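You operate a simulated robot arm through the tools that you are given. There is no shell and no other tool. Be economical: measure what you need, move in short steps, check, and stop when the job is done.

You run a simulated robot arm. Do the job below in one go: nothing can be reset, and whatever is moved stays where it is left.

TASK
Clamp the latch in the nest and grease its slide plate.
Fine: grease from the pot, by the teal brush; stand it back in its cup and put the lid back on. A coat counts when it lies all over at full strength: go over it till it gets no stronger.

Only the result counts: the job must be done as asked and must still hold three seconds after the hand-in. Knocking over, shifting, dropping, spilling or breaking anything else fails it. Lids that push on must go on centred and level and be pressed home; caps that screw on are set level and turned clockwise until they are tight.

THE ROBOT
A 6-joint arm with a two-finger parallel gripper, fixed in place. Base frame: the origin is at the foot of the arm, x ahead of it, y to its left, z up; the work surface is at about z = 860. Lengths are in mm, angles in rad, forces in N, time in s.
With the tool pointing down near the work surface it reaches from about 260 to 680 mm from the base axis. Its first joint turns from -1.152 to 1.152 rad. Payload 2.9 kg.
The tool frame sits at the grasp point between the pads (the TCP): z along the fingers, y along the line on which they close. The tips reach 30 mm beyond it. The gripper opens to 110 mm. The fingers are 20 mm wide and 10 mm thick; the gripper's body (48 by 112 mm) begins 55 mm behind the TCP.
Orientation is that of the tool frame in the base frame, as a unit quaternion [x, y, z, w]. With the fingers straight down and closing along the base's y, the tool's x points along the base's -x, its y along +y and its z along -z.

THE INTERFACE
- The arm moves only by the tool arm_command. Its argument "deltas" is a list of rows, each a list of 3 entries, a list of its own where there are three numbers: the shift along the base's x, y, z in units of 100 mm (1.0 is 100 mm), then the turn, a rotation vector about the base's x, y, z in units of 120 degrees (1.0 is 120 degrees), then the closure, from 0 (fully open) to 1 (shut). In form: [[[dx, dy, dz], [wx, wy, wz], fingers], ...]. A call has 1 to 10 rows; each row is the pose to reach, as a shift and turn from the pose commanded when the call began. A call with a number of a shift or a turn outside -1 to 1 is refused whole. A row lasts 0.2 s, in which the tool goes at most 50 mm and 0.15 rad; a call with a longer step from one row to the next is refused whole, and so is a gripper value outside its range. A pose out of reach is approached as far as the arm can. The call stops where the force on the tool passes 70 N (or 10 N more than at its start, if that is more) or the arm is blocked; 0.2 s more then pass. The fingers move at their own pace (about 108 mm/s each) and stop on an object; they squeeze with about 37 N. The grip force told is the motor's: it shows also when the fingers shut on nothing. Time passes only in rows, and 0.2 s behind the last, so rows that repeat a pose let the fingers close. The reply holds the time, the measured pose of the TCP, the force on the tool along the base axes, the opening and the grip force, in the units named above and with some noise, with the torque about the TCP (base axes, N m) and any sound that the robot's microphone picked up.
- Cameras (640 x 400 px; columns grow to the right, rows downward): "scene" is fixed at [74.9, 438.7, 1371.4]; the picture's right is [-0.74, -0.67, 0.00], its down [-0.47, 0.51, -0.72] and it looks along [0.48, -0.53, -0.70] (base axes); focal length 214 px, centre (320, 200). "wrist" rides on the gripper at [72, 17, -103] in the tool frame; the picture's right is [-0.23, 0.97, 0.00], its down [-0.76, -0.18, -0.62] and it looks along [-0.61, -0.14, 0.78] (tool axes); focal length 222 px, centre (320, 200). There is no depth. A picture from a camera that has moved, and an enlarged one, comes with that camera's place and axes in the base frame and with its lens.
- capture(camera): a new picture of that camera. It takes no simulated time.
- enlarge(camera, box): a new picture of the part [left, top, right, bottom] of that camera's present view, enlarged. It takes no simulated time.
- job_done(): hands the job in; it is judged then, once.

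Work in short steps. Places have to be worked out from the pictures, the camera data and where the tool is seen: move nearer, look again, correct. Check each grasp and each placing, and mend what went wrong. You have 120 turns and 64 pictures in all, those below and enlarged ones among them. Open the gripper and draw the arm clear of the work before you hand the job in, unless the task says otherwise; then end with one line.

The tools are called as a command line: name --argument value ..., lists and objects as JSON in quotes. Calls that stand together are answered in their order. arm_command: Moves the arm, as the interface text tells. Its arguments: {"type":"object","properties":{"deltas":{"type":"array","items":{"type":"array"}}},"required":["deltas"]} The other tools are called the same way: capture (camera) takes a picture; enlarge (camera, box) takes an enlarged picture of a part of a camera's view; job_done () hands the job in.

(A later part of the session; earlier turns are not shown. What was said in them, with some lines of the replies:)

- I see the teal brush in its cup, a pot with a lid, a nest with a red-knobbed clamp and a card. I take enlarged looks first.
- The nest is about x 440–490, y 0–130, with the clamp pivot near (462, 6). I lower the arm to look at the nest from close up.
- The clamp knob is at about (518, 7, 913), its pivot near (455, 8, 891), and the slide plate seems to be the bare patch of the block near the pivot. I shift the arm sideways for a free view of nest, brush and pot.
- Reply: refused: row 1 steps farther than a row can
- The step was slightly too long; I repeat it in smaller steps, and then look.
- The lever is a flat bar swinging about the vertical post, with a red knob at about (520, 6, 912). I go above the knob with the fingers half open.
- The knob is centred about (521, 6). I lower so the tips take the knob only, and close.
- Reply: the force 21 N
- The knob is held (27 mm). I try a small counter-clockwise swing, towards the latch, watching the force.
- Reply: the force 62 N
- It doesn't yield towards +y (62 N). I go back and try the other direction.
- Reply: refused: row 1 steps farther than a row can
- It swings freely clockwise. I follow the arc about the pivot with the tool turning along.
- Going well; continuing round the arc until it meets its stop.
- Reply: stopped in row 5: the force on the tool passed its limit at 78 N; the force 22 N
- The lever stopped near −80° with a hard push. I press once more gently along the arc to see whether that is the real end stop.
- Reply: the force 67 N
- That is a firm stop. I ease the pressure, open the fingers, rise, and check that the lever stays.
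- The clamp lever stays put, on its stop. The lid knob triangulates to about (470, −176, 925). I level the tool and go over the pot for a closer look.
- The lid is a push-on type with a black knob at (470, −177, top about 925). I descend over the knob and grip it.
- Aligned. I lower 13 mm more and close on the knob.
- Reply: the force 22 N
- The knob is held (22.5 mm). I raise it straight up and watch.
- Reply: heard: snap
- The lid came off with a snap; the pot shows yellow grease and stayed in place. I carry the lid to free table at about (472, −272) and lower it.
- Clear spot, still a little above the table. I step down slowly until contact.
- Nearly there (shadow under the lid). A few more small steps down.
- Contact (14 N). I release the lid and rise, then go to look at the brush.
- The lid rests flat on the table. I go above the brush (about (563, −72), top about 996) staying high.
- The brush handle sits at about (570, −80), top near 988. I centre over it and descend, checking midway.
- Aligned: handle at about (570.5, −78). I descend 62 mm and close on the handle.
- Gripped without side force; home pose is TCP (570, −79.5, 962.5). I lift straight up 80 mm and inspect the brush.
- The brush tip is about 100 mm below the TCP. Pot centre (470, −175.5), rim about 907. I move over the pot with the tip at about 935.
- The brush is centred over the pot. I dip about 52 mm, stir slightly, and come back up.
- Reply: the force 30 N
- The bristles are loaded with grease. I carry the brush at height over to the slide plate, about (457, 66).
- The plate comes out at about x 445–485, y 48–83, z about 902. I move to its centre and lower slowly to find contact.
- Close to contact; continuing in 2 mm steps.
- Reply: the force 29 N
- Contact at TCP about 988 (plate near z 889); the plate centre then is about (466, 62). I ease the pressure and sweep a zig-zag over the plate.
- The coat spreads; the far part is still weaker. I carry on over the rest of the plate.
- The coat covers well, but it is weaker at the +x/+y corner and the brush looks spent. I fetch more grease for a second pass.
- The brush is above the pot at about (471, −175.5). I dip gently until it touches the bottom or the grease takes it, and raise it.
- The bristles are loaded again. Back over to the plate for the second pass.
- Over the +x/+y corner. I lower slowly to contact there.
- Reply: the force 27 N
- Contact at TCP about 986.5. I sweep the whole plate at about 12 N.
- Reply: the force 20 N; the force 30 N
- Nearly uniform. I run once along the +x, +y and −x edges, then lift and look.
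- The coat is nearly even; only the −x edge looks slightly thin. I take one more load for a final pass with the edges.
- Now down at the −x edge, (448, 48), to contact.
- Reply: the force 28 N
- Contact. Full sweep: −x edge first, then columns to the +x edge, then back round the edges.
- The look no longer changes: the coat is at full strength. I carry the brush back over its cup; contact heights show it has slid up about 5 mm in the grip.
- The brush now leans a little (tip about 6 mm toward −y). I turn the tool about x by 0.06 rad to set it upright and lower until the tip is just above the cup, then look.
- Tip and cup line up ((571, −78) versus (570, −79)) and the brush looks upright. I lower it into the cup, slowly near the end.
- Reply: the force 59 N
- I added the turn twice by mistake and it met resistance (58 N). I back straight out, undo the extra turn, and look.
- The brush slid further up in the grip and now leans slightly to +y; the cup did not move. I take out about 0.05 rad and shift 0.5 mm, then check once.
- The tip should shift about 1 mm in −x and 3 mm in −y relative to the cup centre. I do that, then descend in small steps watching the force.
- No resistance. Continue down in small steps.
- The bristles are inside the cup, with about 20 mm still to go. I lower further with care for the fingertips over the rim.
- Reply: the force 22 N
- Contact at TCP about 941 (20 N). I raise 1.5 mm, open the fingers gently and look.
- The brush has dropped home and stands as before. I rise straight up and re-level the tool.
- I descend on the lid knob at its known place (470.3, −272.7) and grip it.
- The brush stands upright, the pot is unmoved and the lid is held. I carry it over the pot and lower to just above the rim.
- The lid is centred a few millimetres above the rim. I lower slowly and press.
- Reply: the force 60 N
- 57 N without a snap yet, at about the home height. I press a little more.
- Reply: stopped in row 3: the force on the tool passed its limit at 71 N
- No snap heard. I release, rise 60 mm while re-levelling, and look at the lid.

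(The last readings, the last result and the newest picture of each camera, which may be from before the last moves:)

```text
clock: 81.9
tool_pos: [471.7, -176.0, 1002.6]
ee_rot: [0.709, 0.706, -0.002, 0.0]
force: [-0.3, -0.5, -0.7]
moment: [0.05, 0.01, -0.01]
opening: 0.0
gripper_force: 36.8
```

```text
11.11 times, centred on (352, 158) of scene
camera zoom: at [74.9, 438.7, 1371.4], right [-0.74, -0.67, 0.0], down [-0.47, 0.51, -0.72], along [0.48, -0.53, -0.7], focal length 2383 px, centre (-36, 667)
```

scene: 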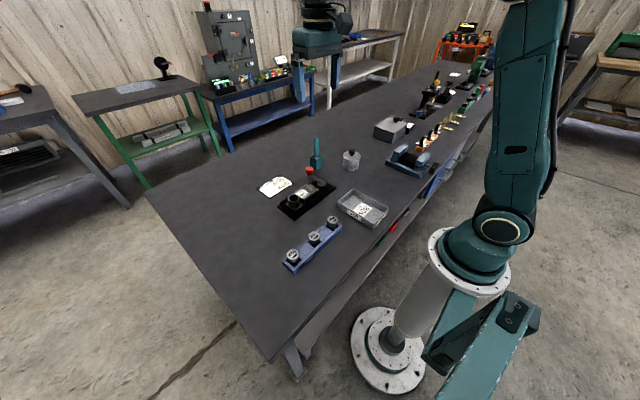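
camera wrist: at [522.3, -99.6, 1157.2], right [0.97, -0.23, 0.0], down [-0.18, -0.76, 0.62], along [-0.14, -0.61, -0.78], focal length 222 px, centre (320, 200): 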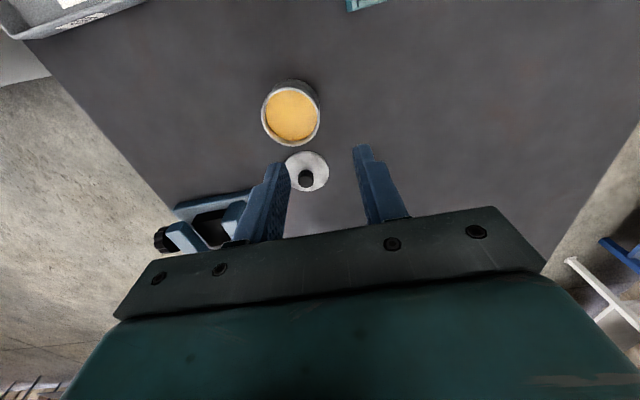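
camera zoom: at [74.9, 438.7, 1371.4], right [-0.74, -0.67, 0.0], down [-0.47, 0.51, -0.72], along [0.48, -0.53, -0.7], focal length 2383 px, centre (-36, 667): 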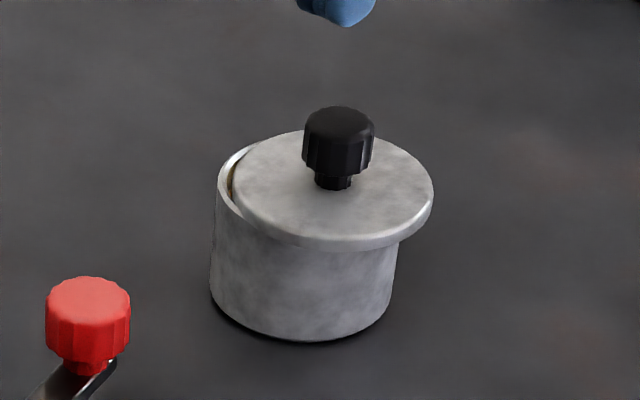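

The lid slipped about 8 mm in −x on release and lies off-centre, unsnapped. I open wide, go over its knob at about (463, −176) and re-grip it.

arm_command --deltas '[[[-0.08, 0, 0], [0, 0, 0], 0.5], [[-0.08, 0, 0], [0, 0, 0], 0.5], [[-0.08, 0, -0.3], [0, 0, 0], 0.5], [[-0.08, 0, -0.5], [0, 0, 0], 0.5], [[-0.08, 0, -0.58], [0, 0, 0], 0.5], [[-0.08, 0, -0.58], [0, 0, 0], 0.6], [[-0.08, 0, -0.58], [0, 0, 0], 0.7], [[-0.08, 0, -0.58], [0, 0, 0], 0.8], [[-0.08, 0, -0.58], [0, 0, 0], 1], [[-0.08, 0, -0.58], [0, 0, 0], 1]]'

```text
clock: 84.1
tool_pos: [463.2, -177.6, 943.8]
ee_rot: [0.708, 0.706, -0.001, 0.001]
force: [-0.4, -0.9, 0.1]
moment: [0.03, 0.02, -0.01]
opening: 22.4
gripper_force: 36.8
```

Gripped again, no side load. I lift it 8 mm, shift +7.3 mm in x, and check the centring with a picture.

arm_command --deltas '[[[0, 0, 0.08], [0, 0, 0], 1], [[0.04, 0, 0.08], [0, 0, 0], 1], [[0.073, 0, 0.08], [0, 0, 0], 1], [[0.073, 0, 0.06], [0, 0, 0], 1]]'

enlarge --camera "scene" --box '[330, 140, 374, 176]'

```text
clock: 85.1
tool_pos: [471.8, -176.0, 948.7]
ee_rot: [0.708, 0.706, -0.002, 0.0]
force: [0.6, -0.3, -1.1]
moment: [-0.02, 0.0, 0.03]
opening: 22.4
gripper_force: 37.2
```

```text
11.11 times, centred on (352, 158) of scene
camera zoom: at [74.9, 438.7, 1371.4], right [-0.74, -0.67, 0.0], down [-0.47, 0.51, -0.72], along [0.48, -0.53, -0.7], focal length 2383 px, centre (-36, 667)
```

zoom: 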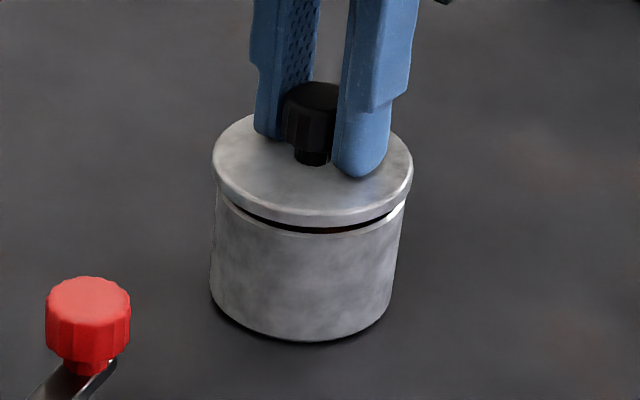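

The lid sits about 1.3 mm too far in +x and 0.7 in +y. I correct that and lower to a light touch only.

arm_command --deltas '[[[-0.012, -0.007, 0], [0, 0, 0], 1], [[-0.012, -0.007, -0.03], [0, 0, 0], 1], [[-0.012, -0.007, -0.05], [0, 0, 0], 1]]'

arm_command --deltas '[[[0, 0, -0.008], [0, 0, 0], 1], [[0, 0, -0.012], [0, 0, 0], 1]]'

```text
clock: 85.9
tool_pos: [471.1, -177.4, 943.2]
ee_rot: [0.709, 0.706, -0.003, 0.0]
force: [0.5, -0.2, -0.5]
moment: [0.0, 0.0, 0.03]
opening: 22.3
gripper_force: 37.3
```

```text
clock: 86.5
tool_pos: [470.6, -176.2, 944.4]
ee_rot: [0.708, 0.706, -0.002, 0.001]
force: [0.9, 0.5, -0.7]
moment: [0.06, 0.04, -0.01]
opening: 22.4
gripper_force: 37.0
```

arm_command --deltas '[[[0, 0, -0.008], [0, 0, 0], 1], [[0, 0, -0.012], [0, 0, 0], 1]]'

arm_command --deltas '[[[0, 0, -0.008], [0, 0, 0], 1], [[0, 0, -0.01], [0, 0, 0], 1]]'

```text
clock: 87.1
tool_pos: [471.1, -176.5, 942.6]
ee_rot: [0.708, 0.706, -0.003, 0.002]
force: [0.9, 2.3, 11.1]
moment: [0.19, 0.02, 0.02]
opening: 22.5
gripper_force: 37.2
heard: snap
```

```text
clock: 87.7
tool_pos: [470.4, -176.2, 942.9]
ee_rot: [0.708, 0.706, -0.001, 0.002]
force: [-3.2, 5.4, 32.5]
moment: [0.3, 0.13, 0.0]
opening: 22.3
gripper_force: 37.2
```

Snap: the lid went on. I press a touch more, unload, open, and rise clear.

arm_command --deltas '[[[0, 0, -0.008], [0, 0, 0], 1], [[0, 0, -0.008], [0, 0, 0], 1], [[0, 0, 0.01], [0, 0, 0], 1]]'

arm_command --deltas '[[[0, 0, 0.003], [0, 0, 0], 0.75], [[0, 0, 0.003], [0, 0, 0], 0.55], [[0, 0, 0.003], [0, 0, 0], 0.55], [[0, 0, 0.3], [0, 0, 0], 0.55], [[0, 0, 0.7], [0, 0, 0], 0.55], [[0, 0, 1.0], [0, 0, 0], 0.55]]'

arm_command --deltas '[[[-0.2, 0, 0.4], [0, 0, 0], 0.3], [[-0.5, 0, 0.7], [0, 0, 0], 0], [[-0.8, 0, 1.0], [0, 0, 0], 0]]'

enlarge --camera "scene" --box '[280, 120, 380, 205]'

```text
clock: 88.5
tool_pos: [468.9, -176.6, 942.9]
ee_rot: [0.708, 0.706, -0.001, 0.003]
force: [4.3, 4.8, 26.1]
moment: [0.09, -0.12, 0.01]
opening: 22.4
gripper_force: 37.1
```

```text
clock: 89.9
tool_pos: [468.8, -176.8, 1040.5]
ee_rot: [0.708, 0.706, -0.002, 0.0]
force: [-0.1, -0.3, 0.0]
moment: [0.01, 0.01, 0.06]
opening: 49.5
gripper_force: 0.0
```

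```text
clock: 90.7
tool_pos: [389.5, -176.2, 1141.4]
ee_rot: [0.708, 0.706, -0.002, 0.0]
force: [0.4, 0.0, 1.1]
moment: [0.01, -0.01, 0.02]
opening: 109.8
gripper_force: 0.0
```

```text
refused: no pictures are left
```

No pictures remain. The snap was heard; to confirm by touch that the lid is home, I go back over the knob with closed fingers and press lightly.

arm_command --deltas '[[[0.3, 0, -0.3], [0, 0, 0], 0.5], [[0.6, 0, -0.6], [0, 0, 0], 1], [[0.81, 0, -1.0], [0, 0, 0], 1], [[0.81, 0, -1.0], [0, 0, 0], 1]]'

arm_command --deltas '[[[0, 0, -0.4], [0, 0, 0], 1], [[0, 0, -0.7], [0, 0, 0], 1], [[0, 0, -0.8], [0, 0, 0], 1]]'

arm_command --deltas '[[[0, 0, -0.02], [0, 0, 0], 1], [[0, 0, -0.04], [0, 0, 0], 1]]'

```text
clock: 91.7
tool_pos: [470.2, -176.3, 1041.1]
ee_rot: [0.707, 0.707, -0.002, 0.0]
force: [0.6, -0.7, 0.2]
moment: [0.01, 0.02, -0.01]
opening: 0.0
gripper_force: 37.2
```

```text
clock: 92.5
tool_pos: [469.3, -176.8, 967.1]
ee_rot: [0.708, 0.706, -0.001, 0.004]
force: [-12.4, 4.2, 38.4]
moment: [0.2, 0.39, 0.02]
opening: 0.0
gripper_force: 36.9
```

```text
clock: 93.0
tool_pos: [471.1, -177.0, 965.6]
ee_rot: [0.708, 0.706, -0.001, 0.004]
force: [-8.2, 3.3, 12.9]
moment: [0.14, 0.26, 0.04]
opening: 0.1
gripper_force: 37.3
stopped in row 2: the force on the tool passed its limit at 72 N (the readings are from after the stop); the commanded pose is now the measured one
```

Firm contact at 72 N with no further give or snap: the lid is home. I rise and draw clear with the gripper open.

arm_command --deltas '[[[0, 0, 0.3], [0, 0, 0], 1], [[0, 0, 0.7], [0, 0, 0], 0.8], [[-0.2, 0, 1.0], [0, 0, 0], 0.4], [[-0.6, 0, 1.0], [0, 0, 0], 0], [[-0.9, 0, 1.0], [0, 0, 0], 0], [[-0.9, 0, 1.0], [0, 0, 0], 0]]'

arm_command --deltas '[[[0, 0, 0.4], [0, 0, 0], 0], [[0, 0, 0.8], [0, 0, 0], 0]]'

```text
clock: 94.4
tool_pos: [381.4, -176.9, 1064.8]
ee_rot: [0.708, 0.706, -0.001, 0.004]
force: [0.0, -0.3, 0.3]
moment: [-0.01, 0.02, -0.04]
opening: 110.0
gripper_force: 0.0
```

```text
clock: 95.0
tool_pos: [381.5, -177.3, 1144.5]
ee_rot: [0.708, 0.706, -0.001, 0.005]
force: [-0.7, 0.1, 0.2]
moment: [0.02, -0.03, 0.0]
opening: 110.1
gripper_force: 0.1
```

The arm is clear and the gripper open. The clamp, coat, brush and lid are all done, so I hand the job in.

job_done

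```text
The job is handed in.
```

I handed the job in: the latch is clamped, its slide plate is greased until it got no stronger, the brush is back in its cup and the lid is snapped on the pot. I ran out of pictures before the end, so the lid is confirmed only by the snap and a firm press, not by a final look.
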